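You operate a simulated robot arm through the tools that you are given. There is no shell and no other tool.

The job below is to be done with a simulated two-armed robot. You get a single attempt, and the scene is never put back.

TASK
Press the blue cap into the sleeve that stands in the press, then slide the bed out again.
Fine: bed in and guard down before the stroke; the press's blue lever to FREE for it and back to HOLD after; guard up to slide out; leave the other caps, the depth stop and the clamp knob. Where these are worked on the way, their far stop is far enough and under half their travel is too little: clear guard, sliding bed.

Only the result counts: the job must be done as asked and must still hold three seconds after the hand-in. Knocking over, shifting, dropping, spilling or breaking anything else fails it. A push-on lid holds only when it is set on centred and level and pressed home; a screw cap is set on level and turned clockwise until tight.

THE ROBOT
Two 7-joint arms with fingered hands on one trunk that stands fixed in place. Base frame: the origin is at the foot of the trunk, x ahead of it, y to its left, z up. Readings come in mm, degrees, newtons and seconds.
The left shoulder is at [21, 208, 1498], the right one opposite. Each reaches about 1152 mm from its shoulder. Payload 5 kg a hand.
The tool frame of a hand sits at the grasp point between the pads (the TCP): z along the fingers, y along the line on which they close. The tips reach 48 mm beyond it. The gripper opens to 160 mm; its body begins 56 mm behind the TCP. The gripper is a hand of 4 fingers: y runs from the thumb to the fingers, the wrist lies at [-26, -142, -252] in the tool frame.
Orientation is that of the tool frame in the base frame, as a unit quaternion [x, y, z, w]. With the fingers straight down and the wrist toward the robot, the tool's x, y and z point along [0, 1, 0], [1, 0, 0] and [0, 0, -1] of the base frame.

THE INTERFACE
- The arms move only by the tool nudge_tool. It takes "left_increments", "right_increments" or both (then of equal length, played together; a hand with none holds still); each is text: rows parted by semicolons, each of 6 numbers parted by spaces: the shift along the tool's x, y, z in mm, then the turn, a rotation vector about the tool's x, y, z in degrees. In form: x y z ax ay az; .... A call has 1 to 20 rows; each row shifts and turns the commanded pose from where the row before left it, along the tool's axes as they then stand. Rows are played at 5 a second. More than 50 mm and 8.6 degrees between two rows, and nothing of the call is played. A pose out of reach is approached as far as the arm can. The call stops where the force on the tool passes 90 N (or 10 N more than at its start, if that is more) or the arm is blocked; 0.2 s more then pass. In this call time passes only in rows, and 0.2 s behind the last. The reply holds the time, the measured pose of the TCP, the force on the tool along the base axes, the opening and the grip force, in the units named above and with some noise, with the torque about the TCP (base axes, N m) and any sound that the robot's microphone picked up.
- Cameras (640 x 400 px; columns grow to the right, rows downward): "scene" is now at [102.2, -10.8, 1701.6]; the picture's right is [-0.10, -0.99, 0.00], its down [-0.44, 0.05, -0.90] and it looks along [0.89, -0.09, -0.44] (base axes); focal length 301 px, centre (320, 200). "left" rides on the left gripper at [-87, -132, -189] in its tool frame; the picture's right is [-0.83, -0.26, 0.49], its down [0.51, -0.71, 0.49] and it looks along [0.22, 0.66, 0.72] (tool axes); focal length 238 px, centre (320, 200). "right" rides on the right gripper at [87, -133, -189] in its tool frame; the picture's right is [-0.83, 0.26, -0.49], its down [-0.51, -0.71, 0.49] and it looks along [-0.22, 0.66, 0.72] (tool axes); focal length 238 px, centre (320, 200). There is no depth. A picture from a camera that has moved, and an enlarged one, comes with that camera's place and axes in the base frame and with its lens.
- snapshot(camera): a new picture of that camera. The clock stands still meanwhile.
- slide_trunk(by): moves the trunk up (or, below 0, down) by that many mm; the arms and the scene camera ride with it, the base frame stays. It gives what a move gives, with no picture.
- set_fingers(index, middle, ring, thumb_bend, thumb_turn, hand): sets how far each is bent, from 0 (flat) to 1 (curled in); at 0.3 the hand is open as for a grip, at 0.7 the pads meet at the TCP. One left out holds its place. A second passes; each finger stops where it meets its share of the squeeze, and holds until it gets a number again. It is the only way to open and close the hand. It gives what a move gives, with no picture; readings hold the bend of each and the force on the fingers (four entries, about 0 where the hand has none), thumb and palm. thumb_turn goes from beside the hand (0) to across from the fingers (1), as for a grip.
- aim_head(pan, tilt): turns the head with the scene camera to pan (to the left, within 86 degrees either way) and tilt (down, from -29 to 69), counted from straight ahead of the robot. It gives what a move gives.
- close_up(camera, box): a new picture of the part [left, top, right, bottom] of that camera's present view, enlarged. The clock stands still meanwhile.
- finish_job(): hands the job in; it is judged then, once.

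Nothing tells you positions but the pictures and the camera data. Unless the task says otherwise, let go and move clear before handing in.

The tools are called after "Emit:" by a JSON object that holds its "api" and its "payload". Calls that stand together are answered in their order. nudge_tool: Moves the arms, as the interface text tells. Its arguments: {"type":"object","properties":{"left_increments":{"type":"string"},"right_increments":{"type":"string"}},"required":[]} The other tools are called the same way: slide_trunk (by) moves the trunk up or down; set_fingers (index, middle, ring, thumb_bend, thumb_turn, hand) moves the fingers one by one; aim_head (pan, tilt) turns the head that bears the scene camera; snapshot (camera) takes a picture; close_up (camera, box) takes an enlarged picture of a part of a camera's view; finish_job () hands the job in.

At the start:

```text
clock: 0.0
left_tcp_pos: [799.6, 224.0, 1542.6]
left_orientation: [0.707, 0.707, 0.0, 0.0]
left_wrist_force: [-0.2, -0.4, -0.8]
left_moment: [0.0, 0.01, 0.0]
left_width: 159.5
left_grasp_force: 0.1
left_shape: jaw
left_bend: [0.3, 0.3, 0.3, 0.3, 0.98]
left_finger forces: [0.0, 0.1, 0.0, 0.0, 0.0, 0.0]
right_tcp_pos: [712.7, -425.9, 1531.5]
right_orientation: [0.707, 0.707, 0.0, 0.0]
right_wrist_force: [0.1, -0.9, 0.6]
right_moment: [0.0, 0.0, 0.0]
right_width: 159.7
right_grasp_force: 0.1
right_shape: jaw
right_bend: [0.3, 0.3, 0.3, 0.3, 0.98]
right_finger forces: [0.0, 0.0, 0.1, 0.0, 0.1, 0.0]
trunk travel left (down, up): [-500.0, 190.0]
head pan, tilt (commanded): [-6.0, 26.1]
```

scene: 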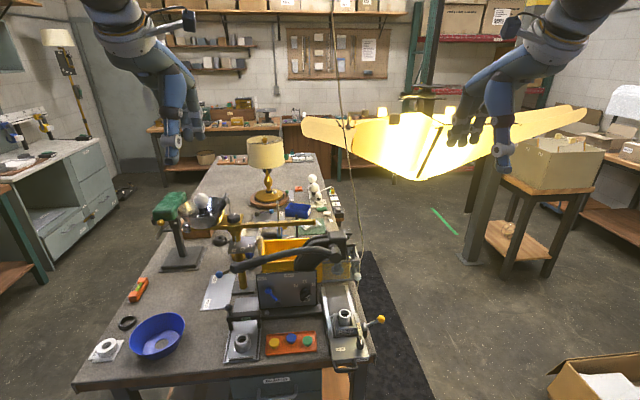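
right: 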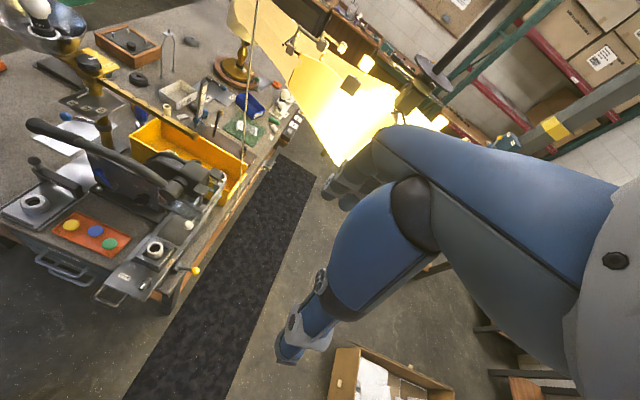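
left: 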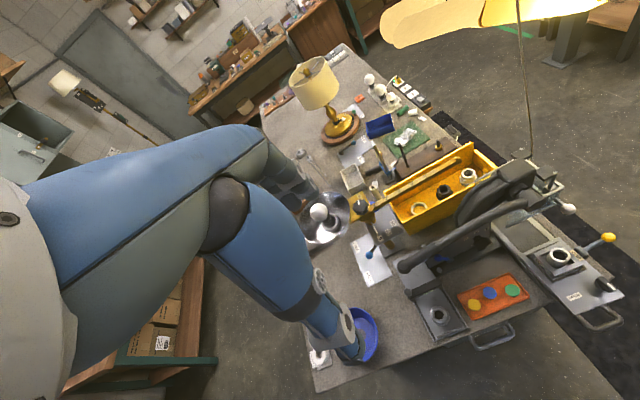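

I see a bench with a press, an orange tray of three caps (yellow, blue, green), and sleeves on beds left and right of it. I'll take close-ups first to identify the parts.

Emit:
{"api": "close_up", "payload": {"camera": "scene", "box": [200, 220, 400, 380]}}

Emit:
{"api": "close_up", "payload": {"camera": "left", "box": [380, 150, 640, 340]}}

Emit:
{"api": "close_up", "payload": {"camera": "right", "box": [0, 90, 260, 310]}}

```text
2.50 times, centred on (300, 300) of scene
camera zoom: at [102.2, -10.8, 1701.6], right [-0.1, -0.99, 0.0], down [-0.44, 0.05, -0.9], along [0.89, -0.09, -0.44], focal length 753 px, centre (370, -50)
```

zoom: 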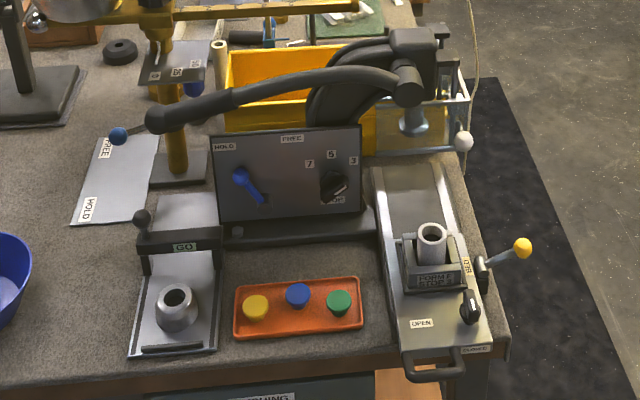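

```text
2.11 times, centred on (510, 245) of left
camera zoom: at [665.4, 136.8, 1730.7], right [-0.26, -0.83, -0.49], down [-0.71, 0.51, -0.49], along [0.66, 0.22, -0.72], focal length 502 px, centre (-80, 105)
```

zoom: 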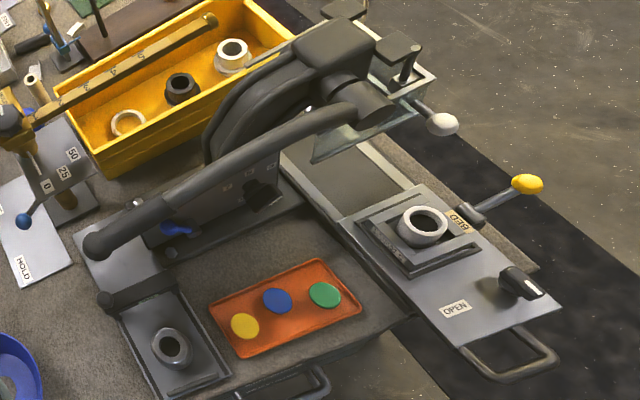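

```text
1.82 times, centred on (130, 200) of right
camera zoom: at [580.8, -337.7, 1719.3], right [0.26, -0.83, 0.49], down [-0.71, -0.51, -0.49], along [0.66, -0.22, -0.72], focal length 433 px, centre (666, 200)
```

zoom: 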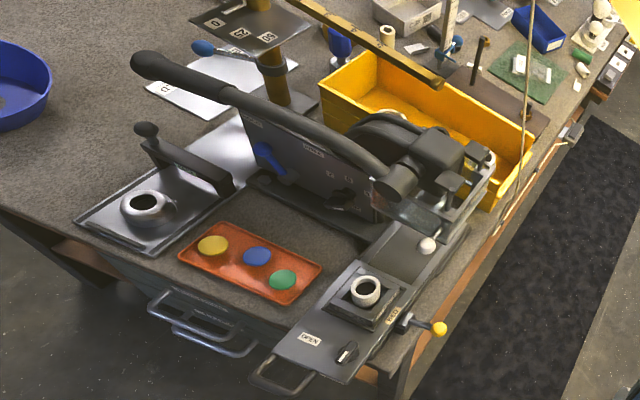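

The press looks to be on the right: a panel with a blue HOLD/FREE lever, a sliding bed with a sleeve nest, and a clear guard at the back. I'll zoom in on each part.

Emit:
{"api": "close_up", "payload": {"camera": "scene", "box": [310, 300, 390, 380]}}

Emit:
{"api": "close_up", "payload": {"camera": "scene", "box": [300, 220, 400, 290]}}

Emit:
{"api": "close_up", "payload": {"camera": "scene", "box": [215, 255, 325, 325]}}

Emit:
{"api": "close_up", "payload": {"camera": "right", "box": [90, 100, 220, 310]}}

Emit:
{"api": "close_up", "payload": {"camera": "left", "box": [440, 150, 560, 240]}}

Emit:
{"api": "close_up", "payload": {"camera": "left", "box": [520, 200, 640, 340]}}

```text
5.00 times, centred on (350, 340) of scene
camera zoom: at [102.2, -10.8, 1701.6], right [-0.1, -0.99, 0.0], down [-0.44, 0.05, -0.9], along [0.89, -0.09, -0.44], focal length 1506 px, centre (170, -500)
```

zoom: 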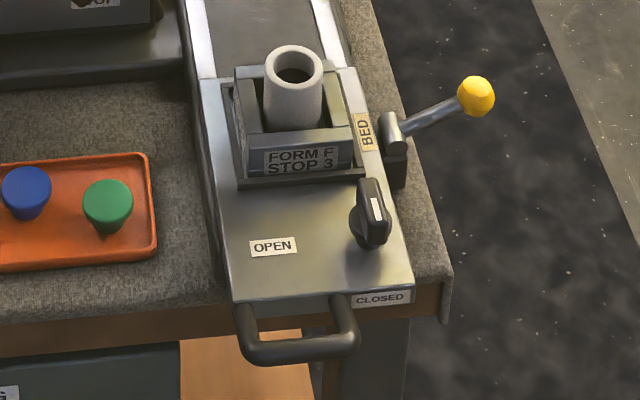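

```text
5.71 times, centred on (350, 255) of scene
camera zoom: at [102.2, -10.8, 1701.6], right [-0.1, -0.99, 0.0], down [-0.44, 0.05, -0.9], along [0.89, -0.09, -0.44], focal length 1722 px, centre (149, -114)
```

zoom: 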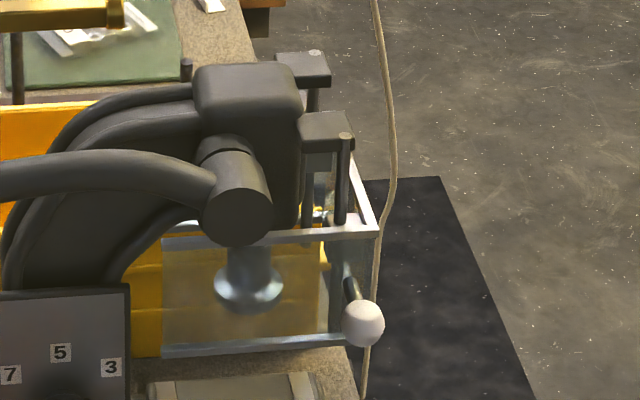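

```text
5.71 times, centred on (270, 290) of scene
camera zoom: at [102.2, -10.8, 1701.6], right [-0.1, -0.99, 0.0], down [-0.44, 0.05, -0.9], along [0.89, -0.09, -0.44], focal length 1722 px, centre (606, -314)
```

zoom: 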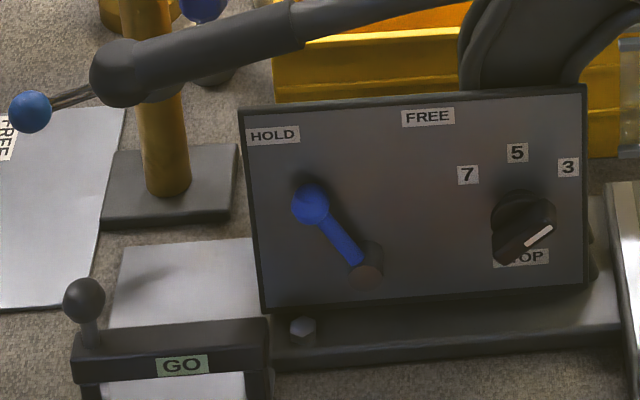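

```text
1.90 times, centred on (155, 205) of right
camera zoom: at [580.8, -337.7, 1719.3], right [0.26, -0.83, 0.49], down [-0.71, -0.51, -0.49], along [0.66, -0.22, -0.72], focal length 454 px, centre (634, 190)
```

zoom: 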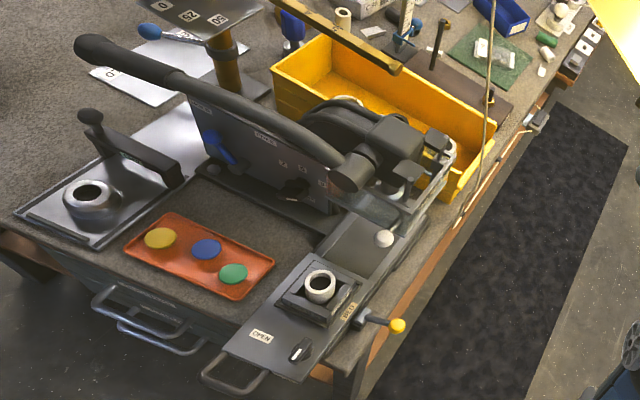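

```text
4.44 times, centred on (500, 195) of left
camera zoom: at [665.4, 136.8, 1730.7], right [-0.26, -0.83, -0.49], down [-0.71, 0.51, -0.49], along [0.66, 0.22, -0.72], focal length 1059 px, centre (-480, 222)
```

zoom: 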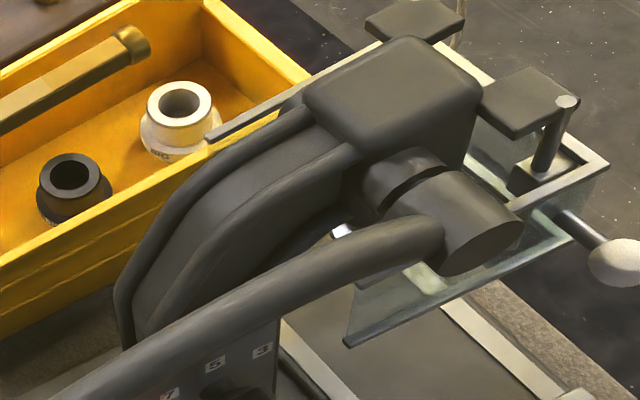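

```text
2.86 times, centred on (580, 270) of left
camera zoom: at [665.4, 136.8, 1730.7], right [-0.26, -0.83, -0.49], down [-0.71, 0.51, -0.49], along [0.66, 0.22, -0.72], focal length 681 px, centre (-423, 0)
```

zoom: 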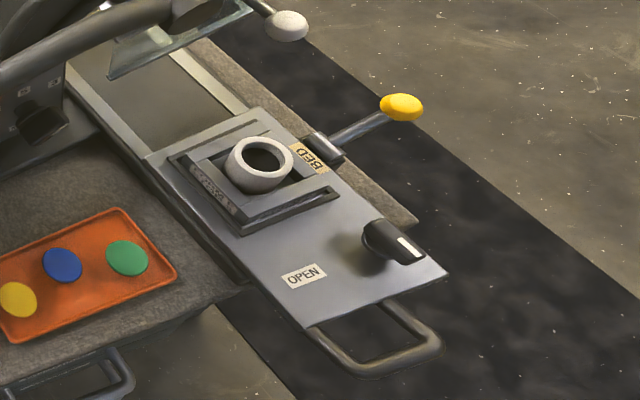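

The main parts triangulate to roughly: sleeve top [804,-165,936], blue cap [803,12,855], guard knob [866,-212,1037] and press lever end [901,175,1080]. I'll lower the trunk so both arms reach comfortably, then look again.

Emit:
{"api": "slide_trunk", "payload": {"by": -250}}

Emit:
{"api": "aim_head", "payload": {"pan": -6, "tilt": 30}}

Emit:
{"api": "snapshot", "payload": {"camera": "scene"}}

Emit:
{"api": "snapshot", "payload": {"camera": "left"}}

Emit:
{"api": "snapshot", "payload": {"camera": "right"}}

```text
clock: 2.6
left_tcp_pos: [799.6, 223.4, 1293.9]
left_orientation: [0.707, 0.707, -0.001, 0.0]
left_wrist_force: [-0.6, -0.2, 0.5]
left_moment: [-0.01, 0.0, 0.05]
left_width: 159.7
left_grasp_force: 0.1
left_shape: jaw
left_bend: [0.3, 0.3, 0.3, 0.3, 0.98]
left_finger forces: [0.1, 0.1, 0.0, 0.1, 0.1, 0.1]
right_tcp_pos: [712.1, -424.3, 1281.8]
right_orientation: [0.707, 0.707, 0.0, 0.0]
right_wrist_force: [-0.6, 0.7, 0.1]
right_moment: [0.01, -0.01, 0.01]
right_width: 159.4
right_grasp_force: 0.1
right_shape: jaw
right_bend: [0.3, 0.3, 0.3, 0.3, 0.98]
right_finger forces: [0.0, 0.0, 0.0, 0.1, 0.0, 0.1]
trunk travel left (down, up): [-250.0, 440.0]
head pan, tilt (commanded): [-6.0, 26.1]
```

```text
clock: 3.2
left_tcp_pos: [798.1, 224.1, 1293.3]
left_orientation: [0.707, 0.707, 0.001, 0.0]
left_wrist_force: [-0.6, -0.4, -0.3]
left_moment: [-0.02, 0.03, -0.01]
left_width: 159.7
left_grasp_force: 0.1
left_shape: jaw
left_bend: [0.3, 0.3, 0.3, 0.3, 0.98]
left_finger forces: [0.0, 0.0, 0.0, 0.0, 0.0, 0.1]
right_tcp_pos: [712.0, -424.5, 1282.8]
right_orientation: [0.707, 0.707, 0.0, 0.0]
right_wrist_force: [0.6, -0.9, -0.3]
right_moment: [0.03, 0.0, 0.0]
right_width: 159.6
right_grasp_force: 0.1
right_shape: jaw
right_bend: [0.3, 0.3, 0.3, 0.3, 0.98]
right_finger forces: [0.1, 0.1, 0.1, 0.1, 0.0, 0.1]
trunk travel left (down, up): [-250.0, 440.0]
head pan, tilt (commanded): [-6.0, 30.0]
```

```text
taken
camera scene: at [100.7, -10.6, 1445.5], right [-0.1, -0.99, 0.0], down [-0.5, 0.05, -0.87], along [0.86, -0.09, -0.5], focal length 301 px, centre (320, 200)
```

scene: 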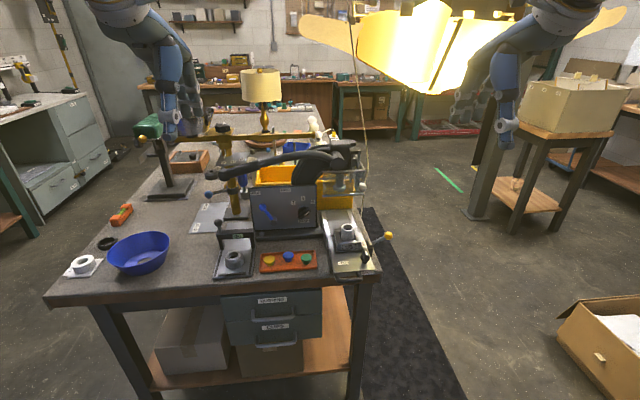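

```text
taken
camera left: at [665.3, 136.8, 1480.8], right [-0.26, -0.83, -0.49], down [-0.71, 0.51, -0.49], along [0.66, 0.22, -0.72], focal length 238 px, centre (320, 200)
```

left: 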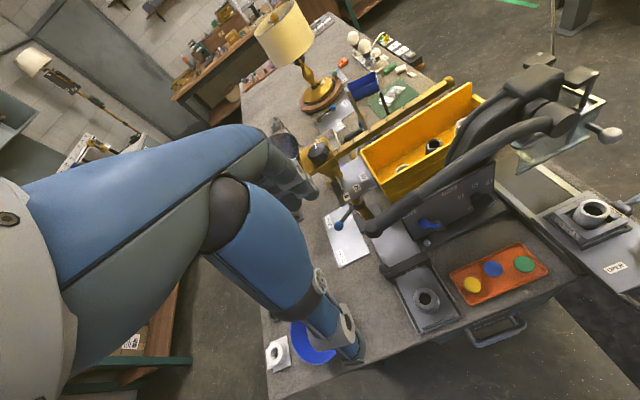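

```text
taken
camera right: at [580.7, -337.7, 1469.4], right [0.26, -0.83, 0.49], down [-0.71, -0.51, -0.49], along [0.66, -0.22, -0.72], focal length 238 px, centre (320, 200)
```

right: 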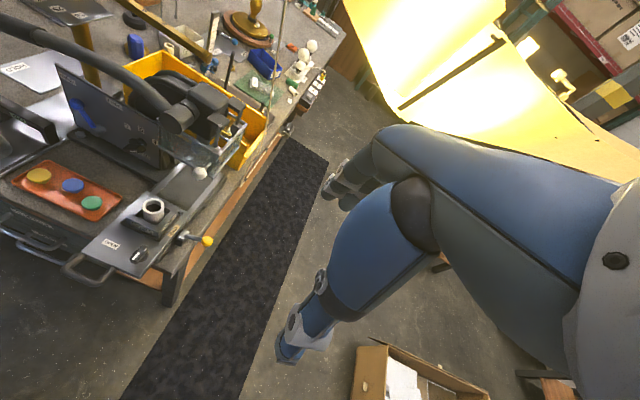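

The trunk is down and the press sits in the middle of the bench. I'll take detailed close-ups from all three cameras for measuring.

Emit:
{"api": "close_up", "payload": {"camera": "scene", "box": [200, 120, 400, 290]}}

Emit:
{"api": "close_up", "payload": {"camera": "scene", "box": [300, 130, 400, 210]}}

Emit:
{"api": "close_up", "payload": {"camera": "scene", "box": [310, 210, 400, 290]}}

Emit:
{"api": "close_up", "payload": {"camera": "scene", "box": [200, 180, 320, 280]}}

Emit:
{"api": "close_up", "payload": {"camera": "left", "box": [340, 60, 640, 340]}}

Emit:
{"api": "close_up", "payload": {"camera": "right", "box": [0, 40, 240, 290]}}

Emit:
{"api": "close_up", "payload": {"camera": "scene", "box": [430, 30, 550, 150]}}

```text
2.35 times, centred on (300, 205) of scene
camera zoom: at [100.7, -10.6, 1445.5], right [-0.1, -0.99, 0.0], down [-0.5, 0.05, -0.87], along [0.86, -0.09, -0.5], focal length 709 px, centre (367, 188)
```

zoom: 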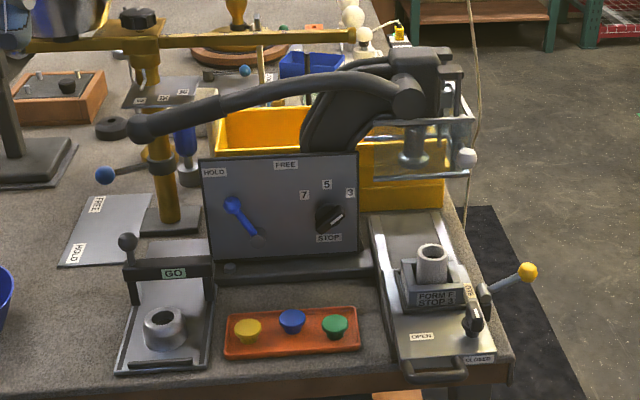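

```text
5.00 times, centred on (350, 170) of scene
camera zoom: at [100.7, -10.6, 1445.5], right [-0.1, -0.99, 0.0], down [-0.5, 0.05, -0.87], along [0.86, -0.09, -0.5], focal length 1506 px, centre (170, 350)
```

zoom: 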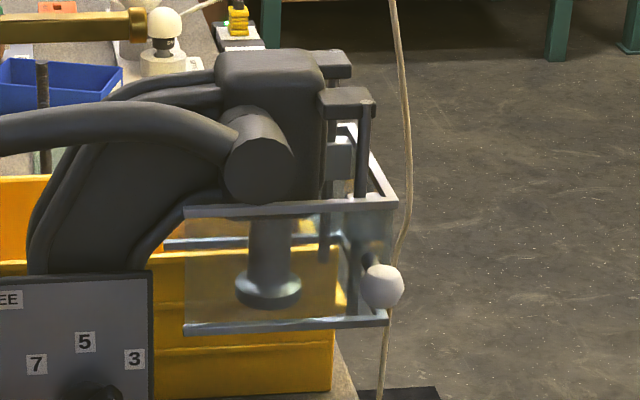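

```text
5.00 times, centred on (355, 250) of scene
camera zoom: at [100.7, -10.6, 1445.5], right [-0.1, -0.99, 0.0], down [-0.5, 0.05, -0.87], along [0.86, -0.09, -0.5], focal length 1506 px, centre (145, -50)
```

zoom: 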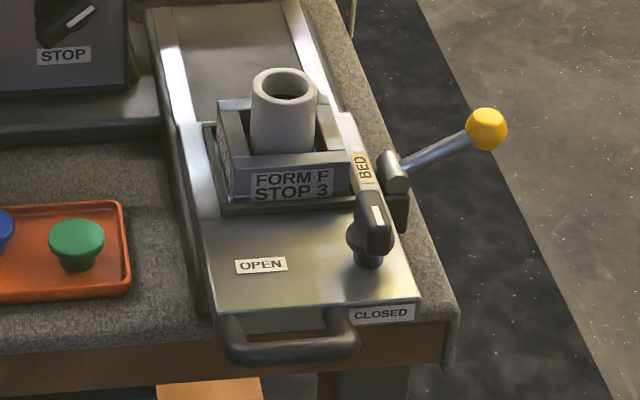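

```text
4.00 times, centred on (260, 230) of scene
camera zoom: at [100.7, -10.6, 1445.5], right [-0.1, -0.99, 0.0], down [-0.5, 0.05, -0.87], along [0.86, -0.09, -0.5], focal length 1205 px, centre (560, 80)
```

zoom: 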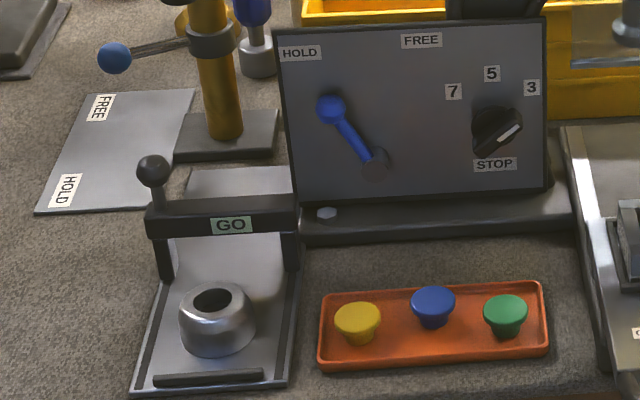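

```text
1.43 times, centred on (490, 200) of left
camera zoom: at [665.3, 136.8, 1480.8], right [-0.26, -0.83, -0.49], down [-0.71, 0.51, -0.49], along [0.66, 0.22, -0.72], focal length 340 px, centre (77, 200)
```

zoom: 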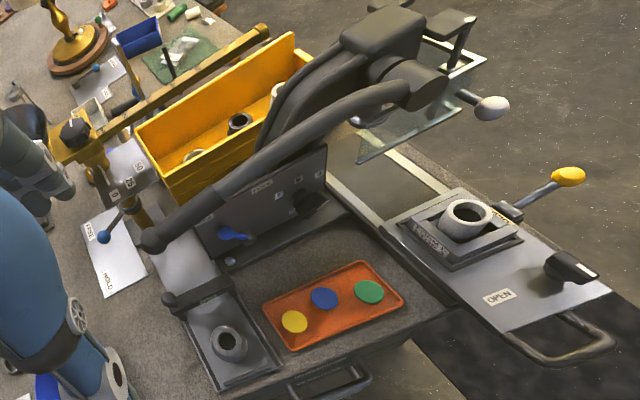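

```text
1.60 times, centred on (120, 165) of right
camera zoom: at [580.7, -337.7, 1469.4], right [0.26, -0.83, 0.49], down [-0.71, -0.51, -0.49], along [0.66, -0.22, -0.72], focal length 381 px, centre (640, 256)
```

zoom: 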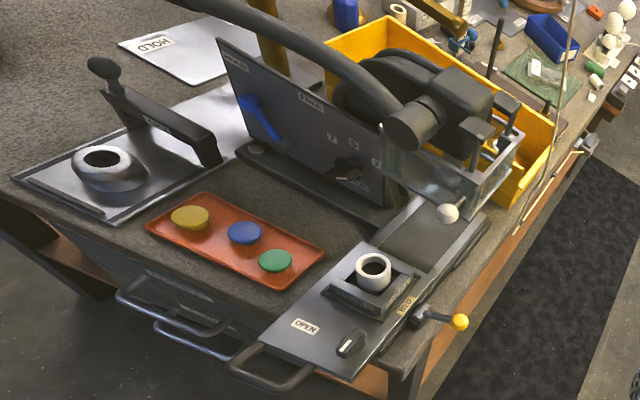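

```text
3.33 times, centred on (490, 90) of scene
camera zoom: at [100.7, -10.6, 1445.5], right [-0.1, -0.99, 0.0], down [-0.5, 0.05, -0.87], along [0.86, -0.09, -0.5], focal length 1004 px, centre (-247, 567)
```

zoom: 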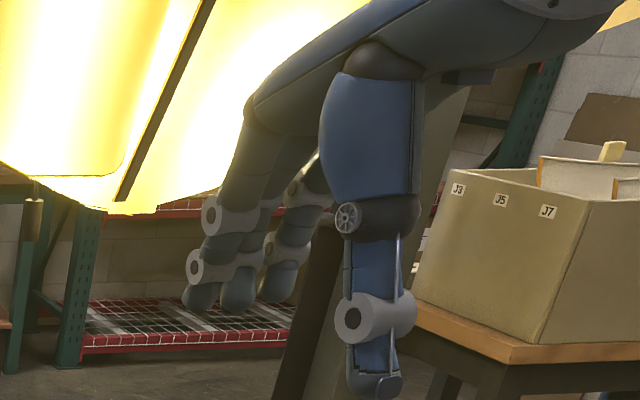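

The hand is large, with the thumb toward the robot and three fingers on the far side. I'll turn the right hand 90° in free space to see its side profile against the press.

Emit:
{"api": "nudge_tool", "payload": {"right_increments": "0 0 0 0 0 -8.5; 0 0 0 0 0 -8.5; 0 0 0 0 0 -8.5; 0 0 0 0 0 -8.5; 0 0 0 0 0 -8.5; 0 0 0 0 0 -8.5; 0 0 0 0 0 -8.5; 0 0 0 0 0 -8.5; 0 0 0 0 0 -8.5; 0 0 0 0 0 -8.5; 0 0 0 0 0 -5"}}

Emit:
{"api": "aim_head", "payload": {"pan": -25, "tilt": 15}}

Emit:
{"api": "snapshot", "payload": {"camera": "scene"}}

Emit:
{"api": "snapshot", "payload": {"camera": "right"}}

```text
clock: 5.6
left_tcp_pos: [800.0, 224.2, 1293.3]
left_orientation: [0.707, 0.707, 0.0, 0.0]
left_wrist_force: [-0.2, 0.5, 0.0]
left_moment: [0.0, 0.05, -0.03]
left_width: 159.6
left_grasp_force: 0.1
left_shape: jaw
left_bend: [0.3, 0.3, 0.3, 0.3, 0.98]
left_finger forces: [0.1, 0.0, 0.1, 0.0, 0.1, 0.0]
right_tcp_pos: [712.2, -424.2, 1281.5]
right_orientation: [0.0, 1.0, 0.0, -0.001]
right_wrist_force: [0.1, -0.5, -0.6]
right_moment: [-0.01, 0.01, -0.01]
right_width: 159.8
right_grasp_force: 0.1
right_shape: jaw
right_bend: [0.3, 0.3, 0.3, 0.3, 0.98]
right_finger forces: [0.0, 0.0, 0.0, 0.0, 0.1, 0.1]
trunk travel left (down, up): [-250.0, 440.0]
head pan, tilt (commanded): [-6.0, 30.0]
```

```text
clock: 6.5
left_tcp_pos: [799.7, 224.7, 1293.0]
left_orientation: [0.707, 0.707, 0.0, 0.001]
left_wrist_force: [0.1, 0.3, 0.0]
left_moment: [0.02, 0.0, -0.02]
left_width: 159.7
left_grasp_force: 0.0
left_shape: jaw
left_bend: [0.3, 0.3, 0.3, 0.3, 0.98]
left_finger forces: [0.0, 0.1, 0.0, 0.0, 0.0, 0.1]
right_tcp_pos: [712.6, -424.9, 1281.9]
right_orientation: [0.0, 1.0, 0.0, 0.0]
right_wrist_force: [-0.1, -0.1, 0.3]
right_moment: [0.04, -0.01, 0.01]
right_width: 159.7
right_grasp_force: 0.0
right_shape: jaw
right_bend: [0.3, 0.3, 0.3, 0.3, 0.98]
right_finger forces: [0.1, 0.1, 0.1, 0.0, 0.0, 0.0]
trunk travel left (down, up): [-250.0, 440.0]
head pan, tilt (commanded): [-25.0, 15.0]
```

```text
taken
camera scene: at [95.7, -40.6, 1469.6], right [-0.42, -0.91, 0.0], down [-0.24, 0.11, -0.97], along [0.88, -0.41, -0.26], focal length 301 px, centre (320, 200)
```

scene: 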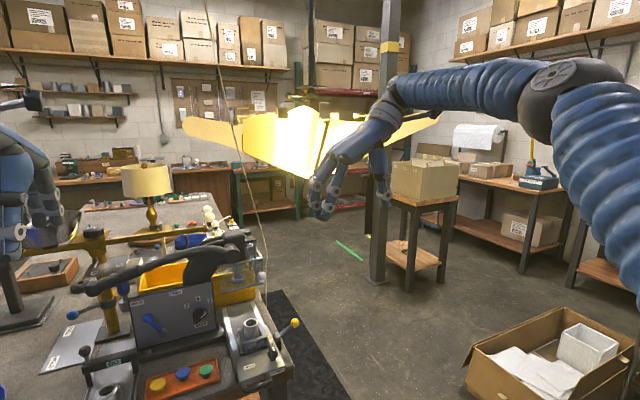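

```text
taken
camera right: at [627.1, -556.9, 1469.4], right [0.83, 0.26, 0.49], down [0.51, -0.71, -0.49], along [0.22, 0.66, -0.72], focal length 238 px, centre (320, 200)
```

right: 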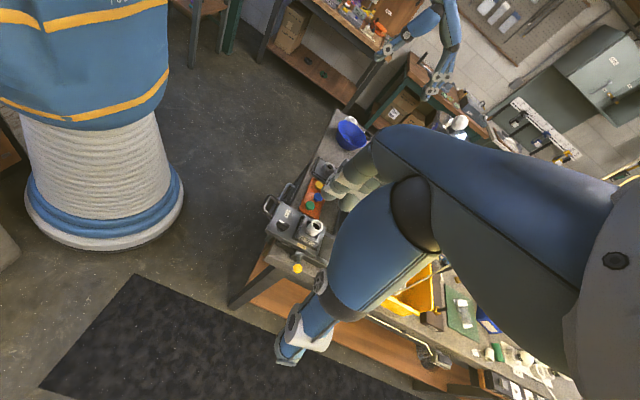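

Emit:
{"api": "close_up", "payload": {"camera": "scene", "box": [280, 60, 420, 240]}}

Emit:
{"api": "close_up", "payload": {"camera": "scene", "box": [60, 210, 320, 400]}}

```text
2.22 times, centred on (350, 150) of scene
camera zoom: at [95.7, -40.6, 1469.6], right [-0.42, -0.91, 0.0], down [-0.24, 0.11, -0.97], along [0.88, -0.41, -0.26], focal length 670 px, centre (253, 311)
```

zoom: 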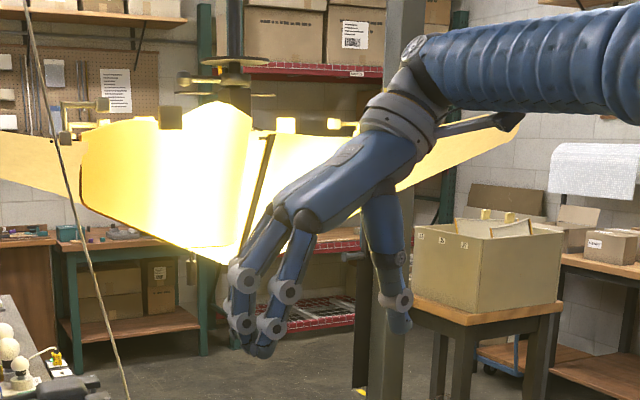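

```text
2.11 times, centred on (190, 305) of scene
camera zoom: at [95.7, -40.6, 1469.6], right [-0.42, -0.91, 0.0], down [-0.24, 0.11, -0.97], along [0.88, -0.41, -0.26], focal length 634 px, centre (594, -21)
```

zoom: 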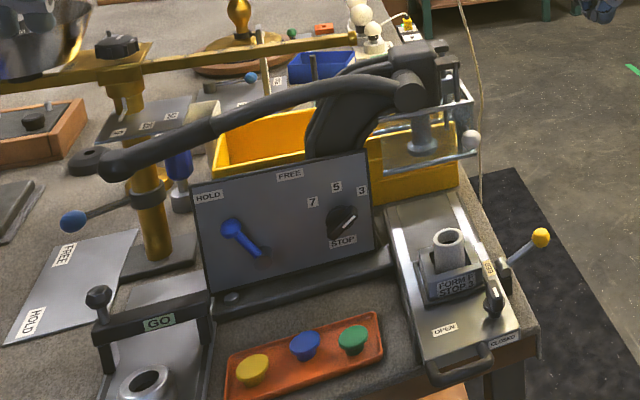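

The side profile is clear now. I'll partly close the right hand to see the narrower pre-grasp shape before going near the bench.

Emit:
{"api": "set_fingers", "payload": {"hand": "right", "index": 0.55, "middle": 0.55, "ring": 0.55, "thumb_bend": 0.55}}

Emit:
{"api": "close_up", "payload": {"camera": "scene", "box": [280, 60, 420, 240]}}

Emit:
{"api": "close_up", "payload": {"camera": "right", "box": [200, 100, 480, 400]}}

```text
clock: 7.5
left_tcp_pos: [799.3, 224.1, 1293.4]
left_orientation: [0.707, 0.707, 0.0, 0.0]
left_wrist_force: [-0.1, 0.8, -0.4]
left_moment: [-0.01, -0.03, -0.05]
left_width: 159.6
left_grasp_force: 0.1
left_shape: jaw
left_bend: [0.3, 0.3, 0.3, 0.3, 0.98]
left_finger forces: [0.0, 0.0, 0.0, 0.1, 0.1, 0.1]
right_tcp_pos: [711.9, -424.6, 1281.4]
right_orientation: [0.0, 1.0, -0.001, 0.0]
right_wrist_force: [-0.2, 0.1, 0.2]
right_moment: [-0.01, 0.02, 0.04]
right_width: 71.5
right_grasp_force: 0.0
right_shape: fingers
right_bend: [0.55, 0.55, 0.55, 0.55, 0.98]
right_finger forces: [0.1, 0.0, 0.1, 0.0, 0.0, 0.0]
trunk travel left (down, up): [-250.0, 440.0]
head pan, tilt (commanded): [-25.0, 15.0]
```

```text
2.22 times, centred on (350, 150) of scene
camera zoom: at [95.5, -40.7, 1469.6], right [-0.42, -0.91, 0.0], down [-0.24, 0.11, -0.97], along [0.88, -0.41, -0.26], focal length 670 px, centre (253, 311)
```

zoom: 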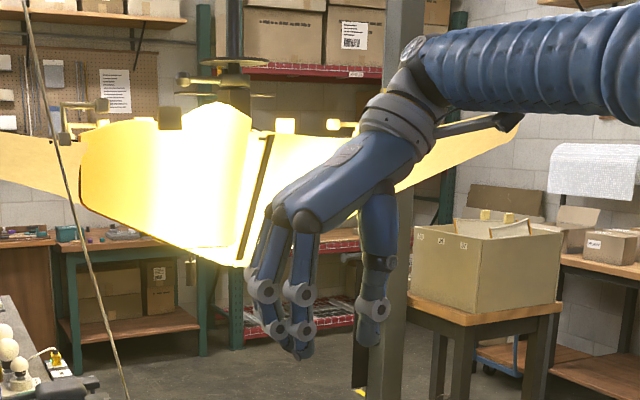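

```text
1.33 times, centred on (340, 250) of right
camera zoom: at [627.0, -557.0, 1469.5], right [0.83, 0.26, 0.49], down [0.51, -0.71, -0.49], along [0.22, 0.66, -0.72], focal length 318 px, centre (293, 133)
```

zoom: 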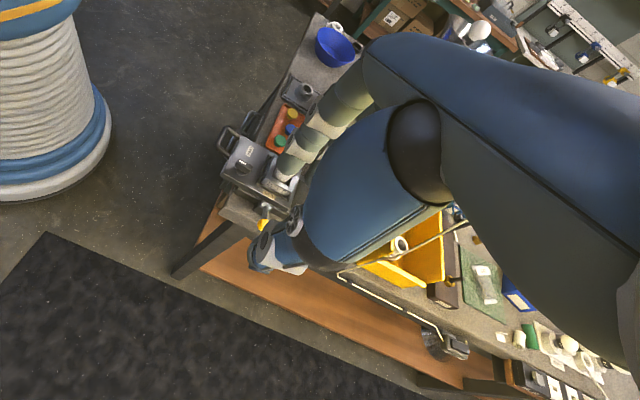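

At 0.55 bend the opening is about 71 mm and the fingers hang straight. I'll turn the right hand back and carry it to a spot in front of and above the caps.

Emit:
{"api": "nudge_tool", "payload": {"right_increments": "0 0 0 0 0 8.5; 0 0 0 0 0 8.5; 0 0 0 0 0 8.5; 0 0 0 0 0 8.5; 0 0 0 0 0 8.5; 0 0 0 0 0 8.5; 0 0 0 0 0 8.5; 0 0 0 0 0 8.5; 0 0 0 0 0 8.5; 0 0 0 0 0 8.5; 0 0 0 0 0 5; 48 0 0 0 0 0; 48 0 0 0 0 0; 48 0 0 0 0 0; 48 0 0 0 0 0; 48 0 0 0 0 0; 48 0 0 0 0 0; 48 0 0 0 0 0; 48 0 0 0 0 0; 48 0 0 0 0 0"}}

Emit:
{"api": "nudge_tool", "payload": {"right_increments": "0 -8 45 0 0 0; 0 -8 45 0 0 0; 0 -8 45 0 0 0; 0 -8 45 0 0 0; 0 -8 45 0 0 0"}}

Emit:
{"api": "aim_head", "payload": {"pan": -6, "tilt": 30}}

Emit:
{"api": "snapshot", "payload": {"camera": "right"}}

Emit:
{"api": "snapshot", "payload": {"camera": "scene"}}

```text
clock: 11.7
left_tcp_pos: [799.0, 226.8, 1293.3]
left_orientation: [0.707, 0.707, 0.0, 0.001]
left_wrist_force: [0.4, 1.2, -0.5]
left_moment: [-0.21, 0.04, -0.05]
left_width: 159.6
left_grasp_force: 0.1
left_shape: jaw
left_bend: [0.3, 0.3, 0.3, 0.3, 0.98]
left_finger forces: [0.1, 0.0, 0.0, 0.0, 0.1, 0.1]
right_tcp_pos: [712.5, 10.5, 1279.7]
right_orientation: [0.707, 0.707, 0.0, 0.001]
right_wrist_force: [0.2, 0.2, 0.0]
right_moment: [-0.05, 0.02, -0.05]
right_width: 71.7
right_grasp_force: 0.1
right_shape: fingers
right_bend: [0.55, 0.55, 0.55, 0.55, 0.97]
right_finger forces: [0.0, 0.0, 0.0, 0.0, 0.1, 0.0]
trunk travel left (down, up): [-250.0, 440.0]
head pan, tilt (commanded): [-25.0, 15.0]
```

```text
clock: 12.8
left_tcp_pos: [800.3, 224.4, 1292.6]
left_orientation: [0.707, 0.707, 0.0, 0.0]
left_wrist_force: [1.5, 0.3, -1.5]
left_moment: [0.03, 0.06, -0.01]
left_width: 159.6
left_grasp_force: 0.0
left_shape: jaw
left_bend: [0.3, 0.3, 0.3, 0.3, 0.98]
left_finger forces: [0.0, 0.1, 0.0, 0.1, 0.0, 0.0]
right_tcp_pos: [675.7, 7.1, 1056.9]
right_orientation: [0.707, 0.707, 0.0, -0.001]
right_wrist_force: [0.8, -0.6, 1.5]
right_moment: [0.03, 0.17, 0.0]
right_width: 71.7
right_grasp_force: 0.0
right_shape: fingers
right_bend: [0.55, 0.55, 0.55, 0.55, 0.97]
right_finger forces: [0.1, 0.0, 0.1, 0.1, 0.0, 0.1]
trunk travel left (down, up): [-250.0, 440.0]
head pan, tilt (commanded): [-25.0, 15.0]
```

```text
clock: 13.7
left_tcp_pos: [799.2, 223.4, 1292.1]
left_orientation: [0.707, 0.707, 0.0, 0.0]
left_wrist_force: [-0.8, 0.2, 0.5]
left_moment: [0.03, 0.01, 0.0]
left_width: 159.5
left_grasp_force: 0.1
left_shape: jaw
left_bend: [0.3, 0.3, 0.3, 0.3, 0.98]
left_finger forces: [0.1, 0.0, 0.1, 0.1, 0.1, 0.1]
right_tcp_pos: [673.3, 7.0, 1056.0]
right_orientation: [0.707, 0.708, 0.0, 0.001]
right_wrist_force: [0.5, -0.6, -0.1]
right_moment: [-0.02, 0.01, 0.01]
right_width: 71.8
right_grasp_force: 0.1
right_shape: fingers
right_bend: [0.55, 0.55, 0.55, 0.55, 0.97]
right_finger forces: [0.1, 0.0, 0.0, 0.0, 0.0, 0.0]
trunk travel left (down, up): [-250.0, 440.0]
head pan, tilt (commanded): [-6.0, 30.0]
```

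```text
taken
camera right: at [541.7, 94.8, 1244.8], right [0.26, -0.83, 0.49], down [-0.71, -0.51, -0.49], along [0.66, -0.22, -0.72], focal length 238 px, centre (320, 200)
```

right: 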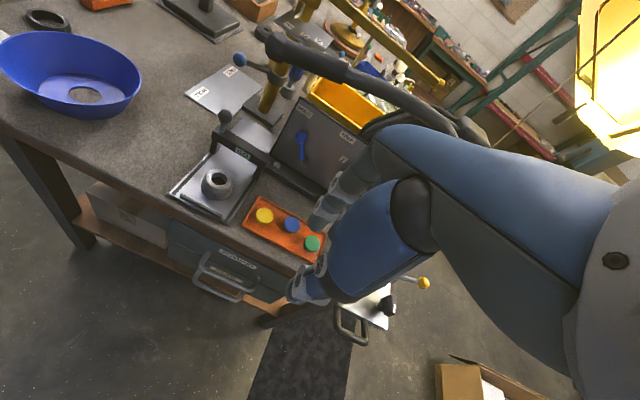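

```text
taken
camera scene: at [100.8, -10.5, 1445.5], right [-0.1, -0.99, 0.0], down [-0.5, 0.05, -0.87], along [0.86, -0.09, -0.5], focal length 301 px, centre (320, 200)
```

scene: 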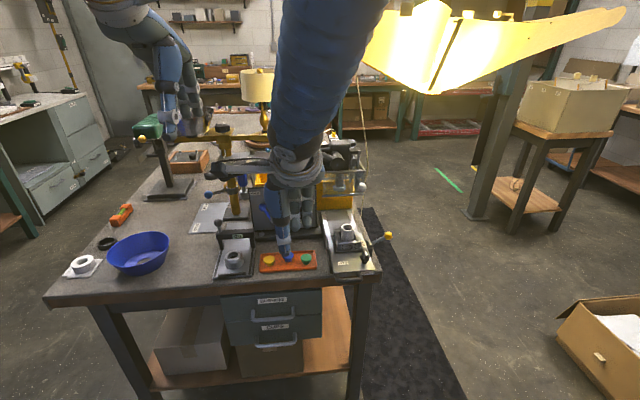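

The right hand is now in front of the caps. I'll zoom in with its own camera to locate the tray and caps.

Emit:
{"api": "close_up", "payload": {"camera": "right", "box": [230, 180, 350, 310]}}

Emit:
{"api": "close_up", "payload": {"camera": "right", "box": [180, 20, 400, 200]}}

Emit:
{"api": "close_up", "payload": {"camera": "left", "box": [420, 200, 560, 320]}}

Emit:
{"api": "close_up", "payload": {"camera": "scene", "box": [240, 200, 340, 290]}}

```text
3.08 times, centred on (290, 245) of right
camera zoom: at [541.7, 94.8, 1244.8], right [0.26, -0.83, 0.49], down [-0.71, -0.51, -0.49], along [0.66, -0.22, -0.72], focal length 733 px, centre (412, 62)
```

zoom: 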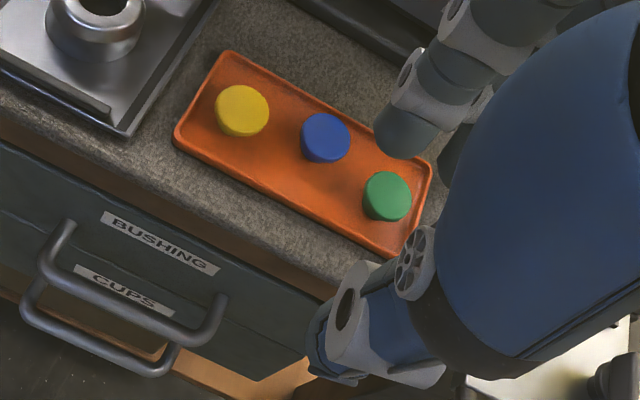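

```text
2.22 times, centred on (290, 110) of right
camera zoom: at [541.7, 94.8, 1244.8], right [0.26, -0.83, 0.49], down [-0.71, -0.51, -0.49], along [0.66, -0.22, -0.72], focal length 530 px, centre (387, 400)
```

zoom: 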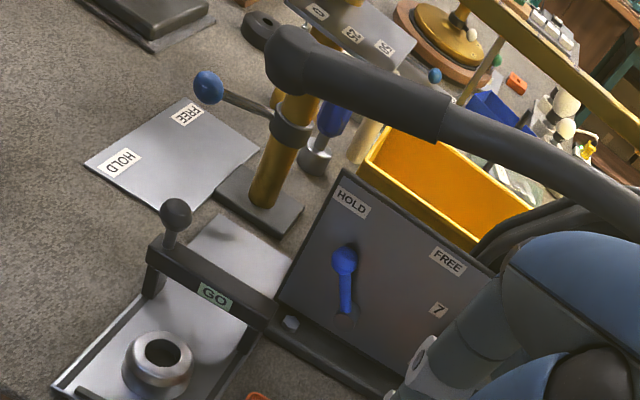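

```text
3.33 times, centred on (490, 260) of left
camera zoom: at [665.4, 137.0, 1480.7], right [-0.26, -0.83, -0.49], down [-0.71, 0.51, -0.49], along [0.66, 0.22, -0.72], focal length 794 px, centre (-247, 0)
```

zoom: 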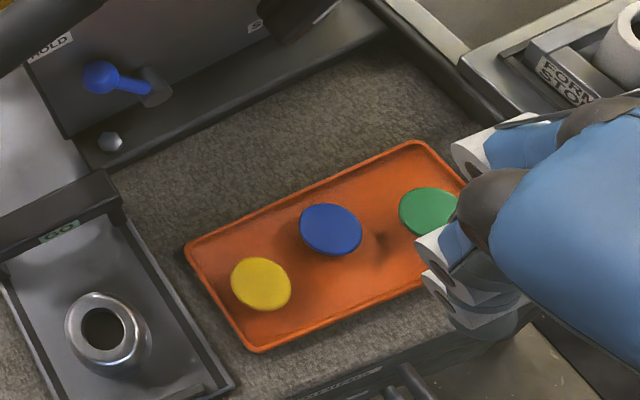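

```text
4.44 times, centred on (290, 245) of scene
camera zoom: at [100.8, -10.5, 1445.5], right [-0.1, -0.99, 0.0], down [-0.5, 0.05, -0.87], along [0.86, -0.09, -0.5], focal length 1339 px, centre (453, 0)
```

zoom: 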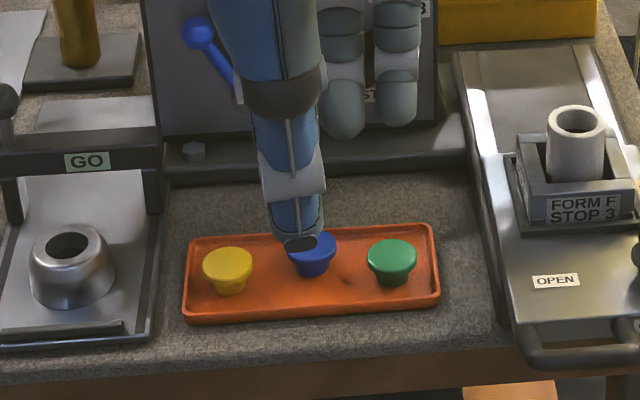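

The left hand's finger layout gives more clearance from the white guard knob at the sleeve, so it will handle the cap. I'll move the right hand away to the right and bring the left hand in front of the caps.

Emit:
{"api": "nudge_tool", "payload": {"right_increments": "0 -15 -40 0 0 0; 0 -15 -40 0 0 0; -48 0 0 0 0 0; -48 0 0 0 0 0; -48 0 0 0 0 0; -48 0 0 0 0 0; -48 0 0 0 0 0; -48 0 0 0 0 0; -48 0 0 0 0 0; -48 0 0 0 0 0; -48 0 0 0 0 0; -40 0 0 0 0 0", "left_increments": "0 -40 0 0 0 0; 0 -40 0 0 0 0; 0 -40 0 0 0 0; 0 0 0 0 0 0; 0 0 0 0 0 0; -30 0 0 0 0 0; -40 0 20 0 0 0; -40 0 40 0 0 0; -40 0 40 0 0 0; -40 0 40 0 0 0; -15 0 40 0 0 0; 0 0 40 0 0 0"}}

Emit:
{"api": "set_fingers", "payload": {"hand": "left", "index": 0.55, "middle": 0.55, "ring": 0.55, "thumb_bend": 0.55}}

Emit:
{"api": "snapshot", "payload": {"camera": "left"}}

Emit:
{"api": "close_up", "payload": {"camera": "scene", "box": [200, 100, 400, 290]}}

```text
refused: row 8 steps farther than a row can; nothing moved
```

```text
clock: 14.7
left_tcp_pos: [798.7, 223.9, 1292.6]
left_orientation: [0.707, 0.707, -0.001, 0.0]
left_wrist_force: [-0.2, 0.5, 0.8]
left_moment: [0.01, 0.0, -0.02]
left_width: 71.7
left_grasp_force: 0.0
left_shape: fingers
left_bend: [0.55, 0.55, 0.55, 0.55, 0.98]
left_finger forces: [0.0, 0.0, 0.0, 0.0, 0.1, 0.0]
right_tcp_pos: [673.1, 6.7, 1056.3]
right_orientation: [0.707, 0.707, -0.001, 0.0]
right_wrist_force: [0.2, 0.7, 0.1]
right_moment: [-0.02, -0.03, 0.01]
right_width: 71.7
right_grasp_force: 0.1
right_shape: fingers
right_bend: [0.55, 0.55, 0.55, 0.55, 0.97]
right_finger forces: [0.0, 0.1, 0.0, 0.0, 0.1, 0.0]
trunk travel left (down, up): [-250.0, 440.0]
head pan, tilt (commanded): [-6.0, 30.0]
```

```text
taken
camera left: at [665.3, 137.1, 1480.7], right [-0.26, -0.83, -0.49], down [-0.71, 0.51, -0.49], along [0.66, 0.22, -0.72], focal length 238 px, centre (320, 200)
```

left: 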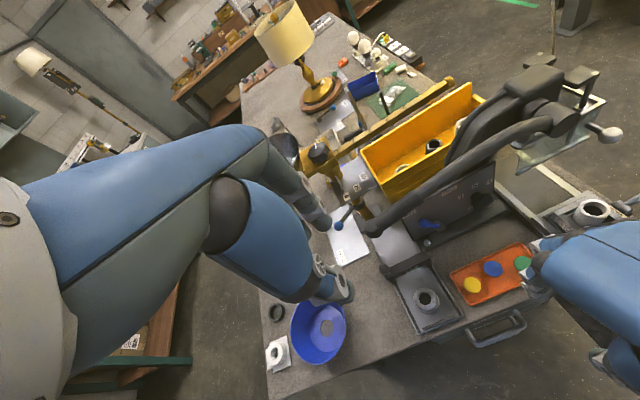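

```text
2.11 times, centred on (300, 195) of scene
camera zoom: at [100.8, -10.4, 1445.4], right [-0.1, -0.99, 0.0], down [-0.5, 0.05, -0.87], along [0.86, -0.09, -0.5], focal length 634 px, centre (362, 210)
```

zoom: 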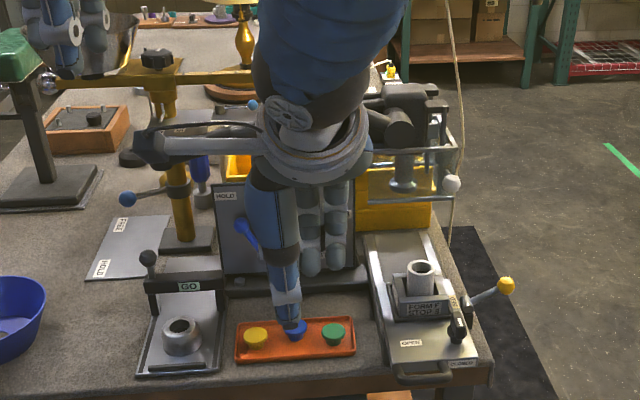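

A row exceeded the 50 mm limit, so nothing moved. I'll resend it with smaller steps.

Emit:
{"api": "nudge_tool", "payload": {"right_increments": "0 -15 -40 0 0 0; 0 -15 -40 0 0 0; -48 0 0 0 0 0; -48 0 0 0 0 0; -48 0 0 0 0 0; -48 0 0 0 0 0; -48 0 0 0 0 0; -48 0 0 0 0 0; -48 0 0 0 0 0; -48 0 0 0 0 0; -48 0 0 0 0 0", "left_increments": "0 -40 0 0 0 0; 0 -40 0 0 0 0; 0 -40 0 0 0 0; 0 0 0 0 0 0; 0 0 0 0 0 0; -33 0 33 0 0 0; -33 0 33 0 0 0; -33 0 33 0 0 0; -33 0 33 0 0 0; -33 0 33 0 0 0; -33 0 33 0 0 0"}}

Emit:
{"api": "snapshot", "payload": {"camera": "left"}}

Emit:
{"api": "close_up", "payload": {"camera": "scene", "box": [200, 100, 400, 290]}}

Emit:
{"api": "snapshot", "payload": {"camera": "right"}}

```text
clock: 17.1
left_tcp_pos: [679.0, 23.4, 1094.8]
left_orientation: [0.706, 0.708, 0.001, 0.0]
left_wrist_force: [1.5, -1.6, 0.8]
left_moment: [0.19, 0.13, 0.03]
left_width: 71.3
left_grasp_force: 0.2
left_shape: fingers
left_bend: [0.55, 0.55, 0.55, 0.55, 0.97]
left_finger forces: [0.1, 0.0, 0.1, 0.0, 0.0, 0.0]
right_tcp_pos: [643.0, -427.6, 1133.5]
right_orientation: [0.706, 0.708, 0.001, -0.002]
right_wrist_force: [0.6, -2.3, -0.6]
right_moment: [0.17, 0.03, 0.02]
right_width: 71.6
right_grasp_force: 0.0
right_shape: fingers
right_bend: [0.55, 0.55, 0.55, 0.55, 0.98]
right_finger forces: [0.0, 0.0, 0.0, 0.0, 0.1, 0.1]
trunk travel left (down, up): [-250.0, 440.0]
head pan, tilt (commanded): [-6.0, 30.0]
```

```text
taken
camera left: at [545.9, -63.2, 1282.0], right [-0.26, -0.83, -0.49], down [-0.71, 0.51, -0.49], along [0.66, 0.22, -0.72], focal length 238 px, centre (320, 200)
```

left: 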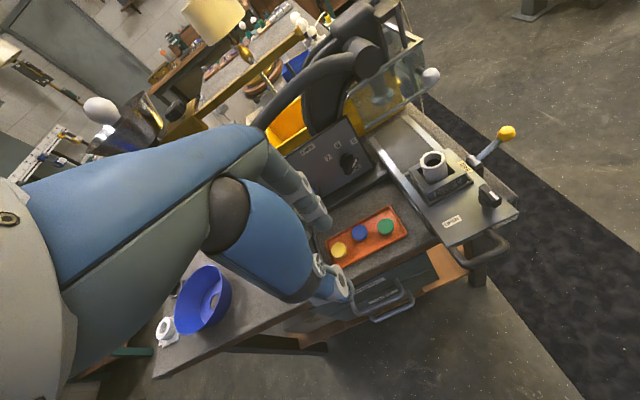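

```text
2.11 times, centred on (300, 195) of scene
camera zoom: at [101.7, -13.9, 1445.2], right [-0.1, -0.99, 0.0], down [-0.5, 0.05, -0.87], along [0.86, -0.09, -0.5], focal length 634 px, centre (362, 210)
```

zoom: 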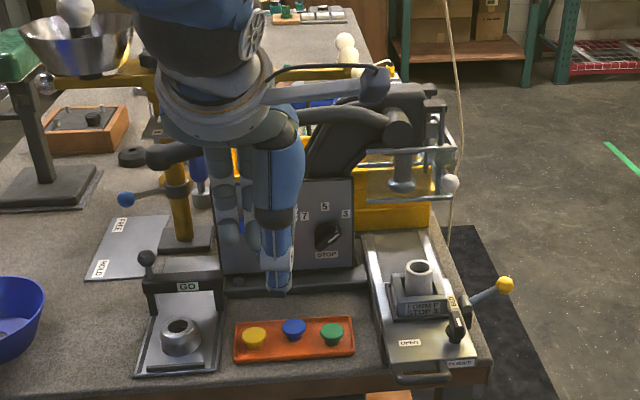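

```text
taken
camera right: at [511.9, -341.1, 1321.6], right [0.26, -0.84, 0.48], down [-0.71, -0.51, -0.49], along [0.65, -0.22, -0.72], focal length 238 px, centre (320, 200)
```

right: 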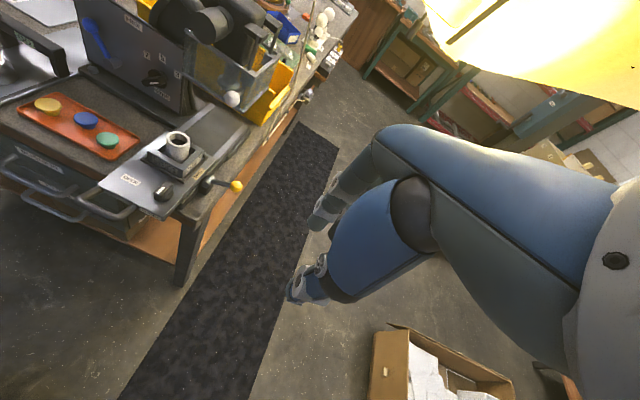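

I now have a good view of sleeve, guard and panel from the left hand, and of the bed from the right. I'll zoom in on these for measurements.

Emit:
{"api": "close_up", "payload": {"camera": "left", "box": [380, 110, 530, 260]}}

Emit:
{"api": "close_up", "payload": {"camera": "left", "box": [300, 190, 430, 310]}}

Emit:
{"api": "close_up", "payload": {"camera": "left", "box": [280, 0, 450, 140]}}

Emit:
{"api": "close_up", "payload": {"camera": "right", "box": [80, 0, 280, 230]}}

```text
2.67 times, centred on (455, 185) of left
camera zoom: at [545.9, -63.2, 1282.0], right [-0.26, -0.83, -0.49], down [-0.71, 0.51, -0.49], along [0.66, 0.22, -0.72], focal length 636 px, centre (-40, 240)
```

zoom: 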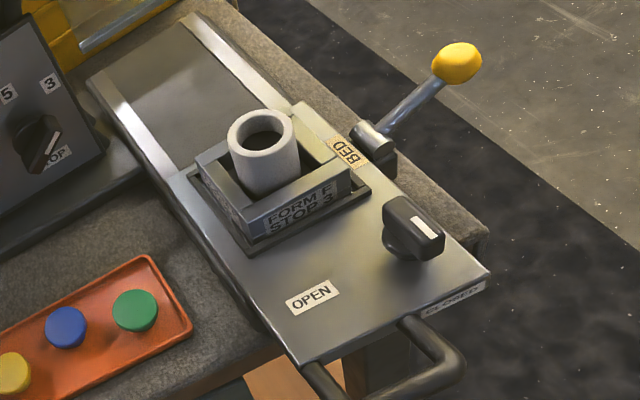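

```text
3.33 times, centred on (365, 250) of left
camera zoom: at [545.9, -63.2, 1282.0], right [-0.26, -0.83, -0.49], down [-0.71, 0.51, -0.49], along [0.66, 0.22, -0.72], focal length 794 px, centre (170, 33)
```

zoom: 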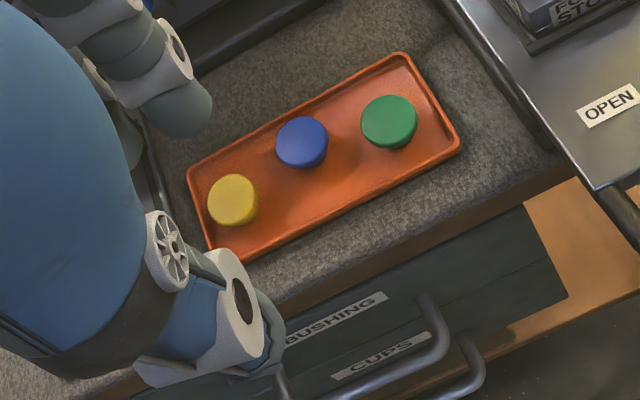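

```text
2.86 times, centred on (365, 70) of left
camera zoom: at [545.9, -63.2, 1282.0], right [-0.26, -0.83, -0.49], down [-0.71, 0.51, -0.49], along [0.66, 0.22, -0.72], focal length 681 px, centre (191, 571)
```

zoom: 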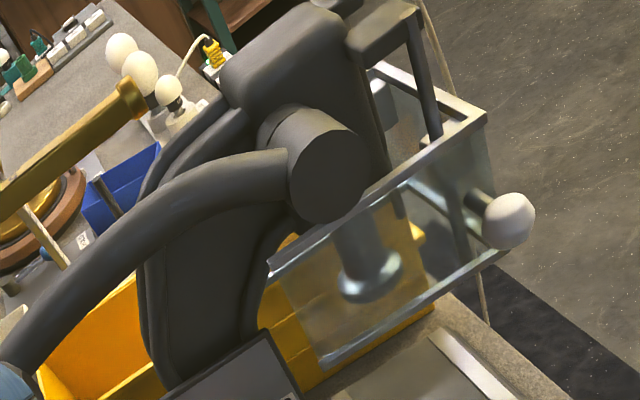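

```text
1.74 times, centred on (180, 115) of right
camera zoom: at [511.9, -341.1, 1321.6], right [0.26, -0.84, 0.48], down [-0.71, -0.51, -0.49], along [0.65, -0.22, -0.72], focal length 414 px, centre (564, 348)
```

zoom: 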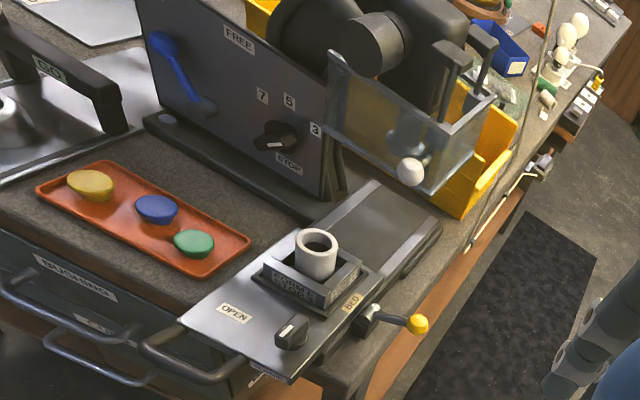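

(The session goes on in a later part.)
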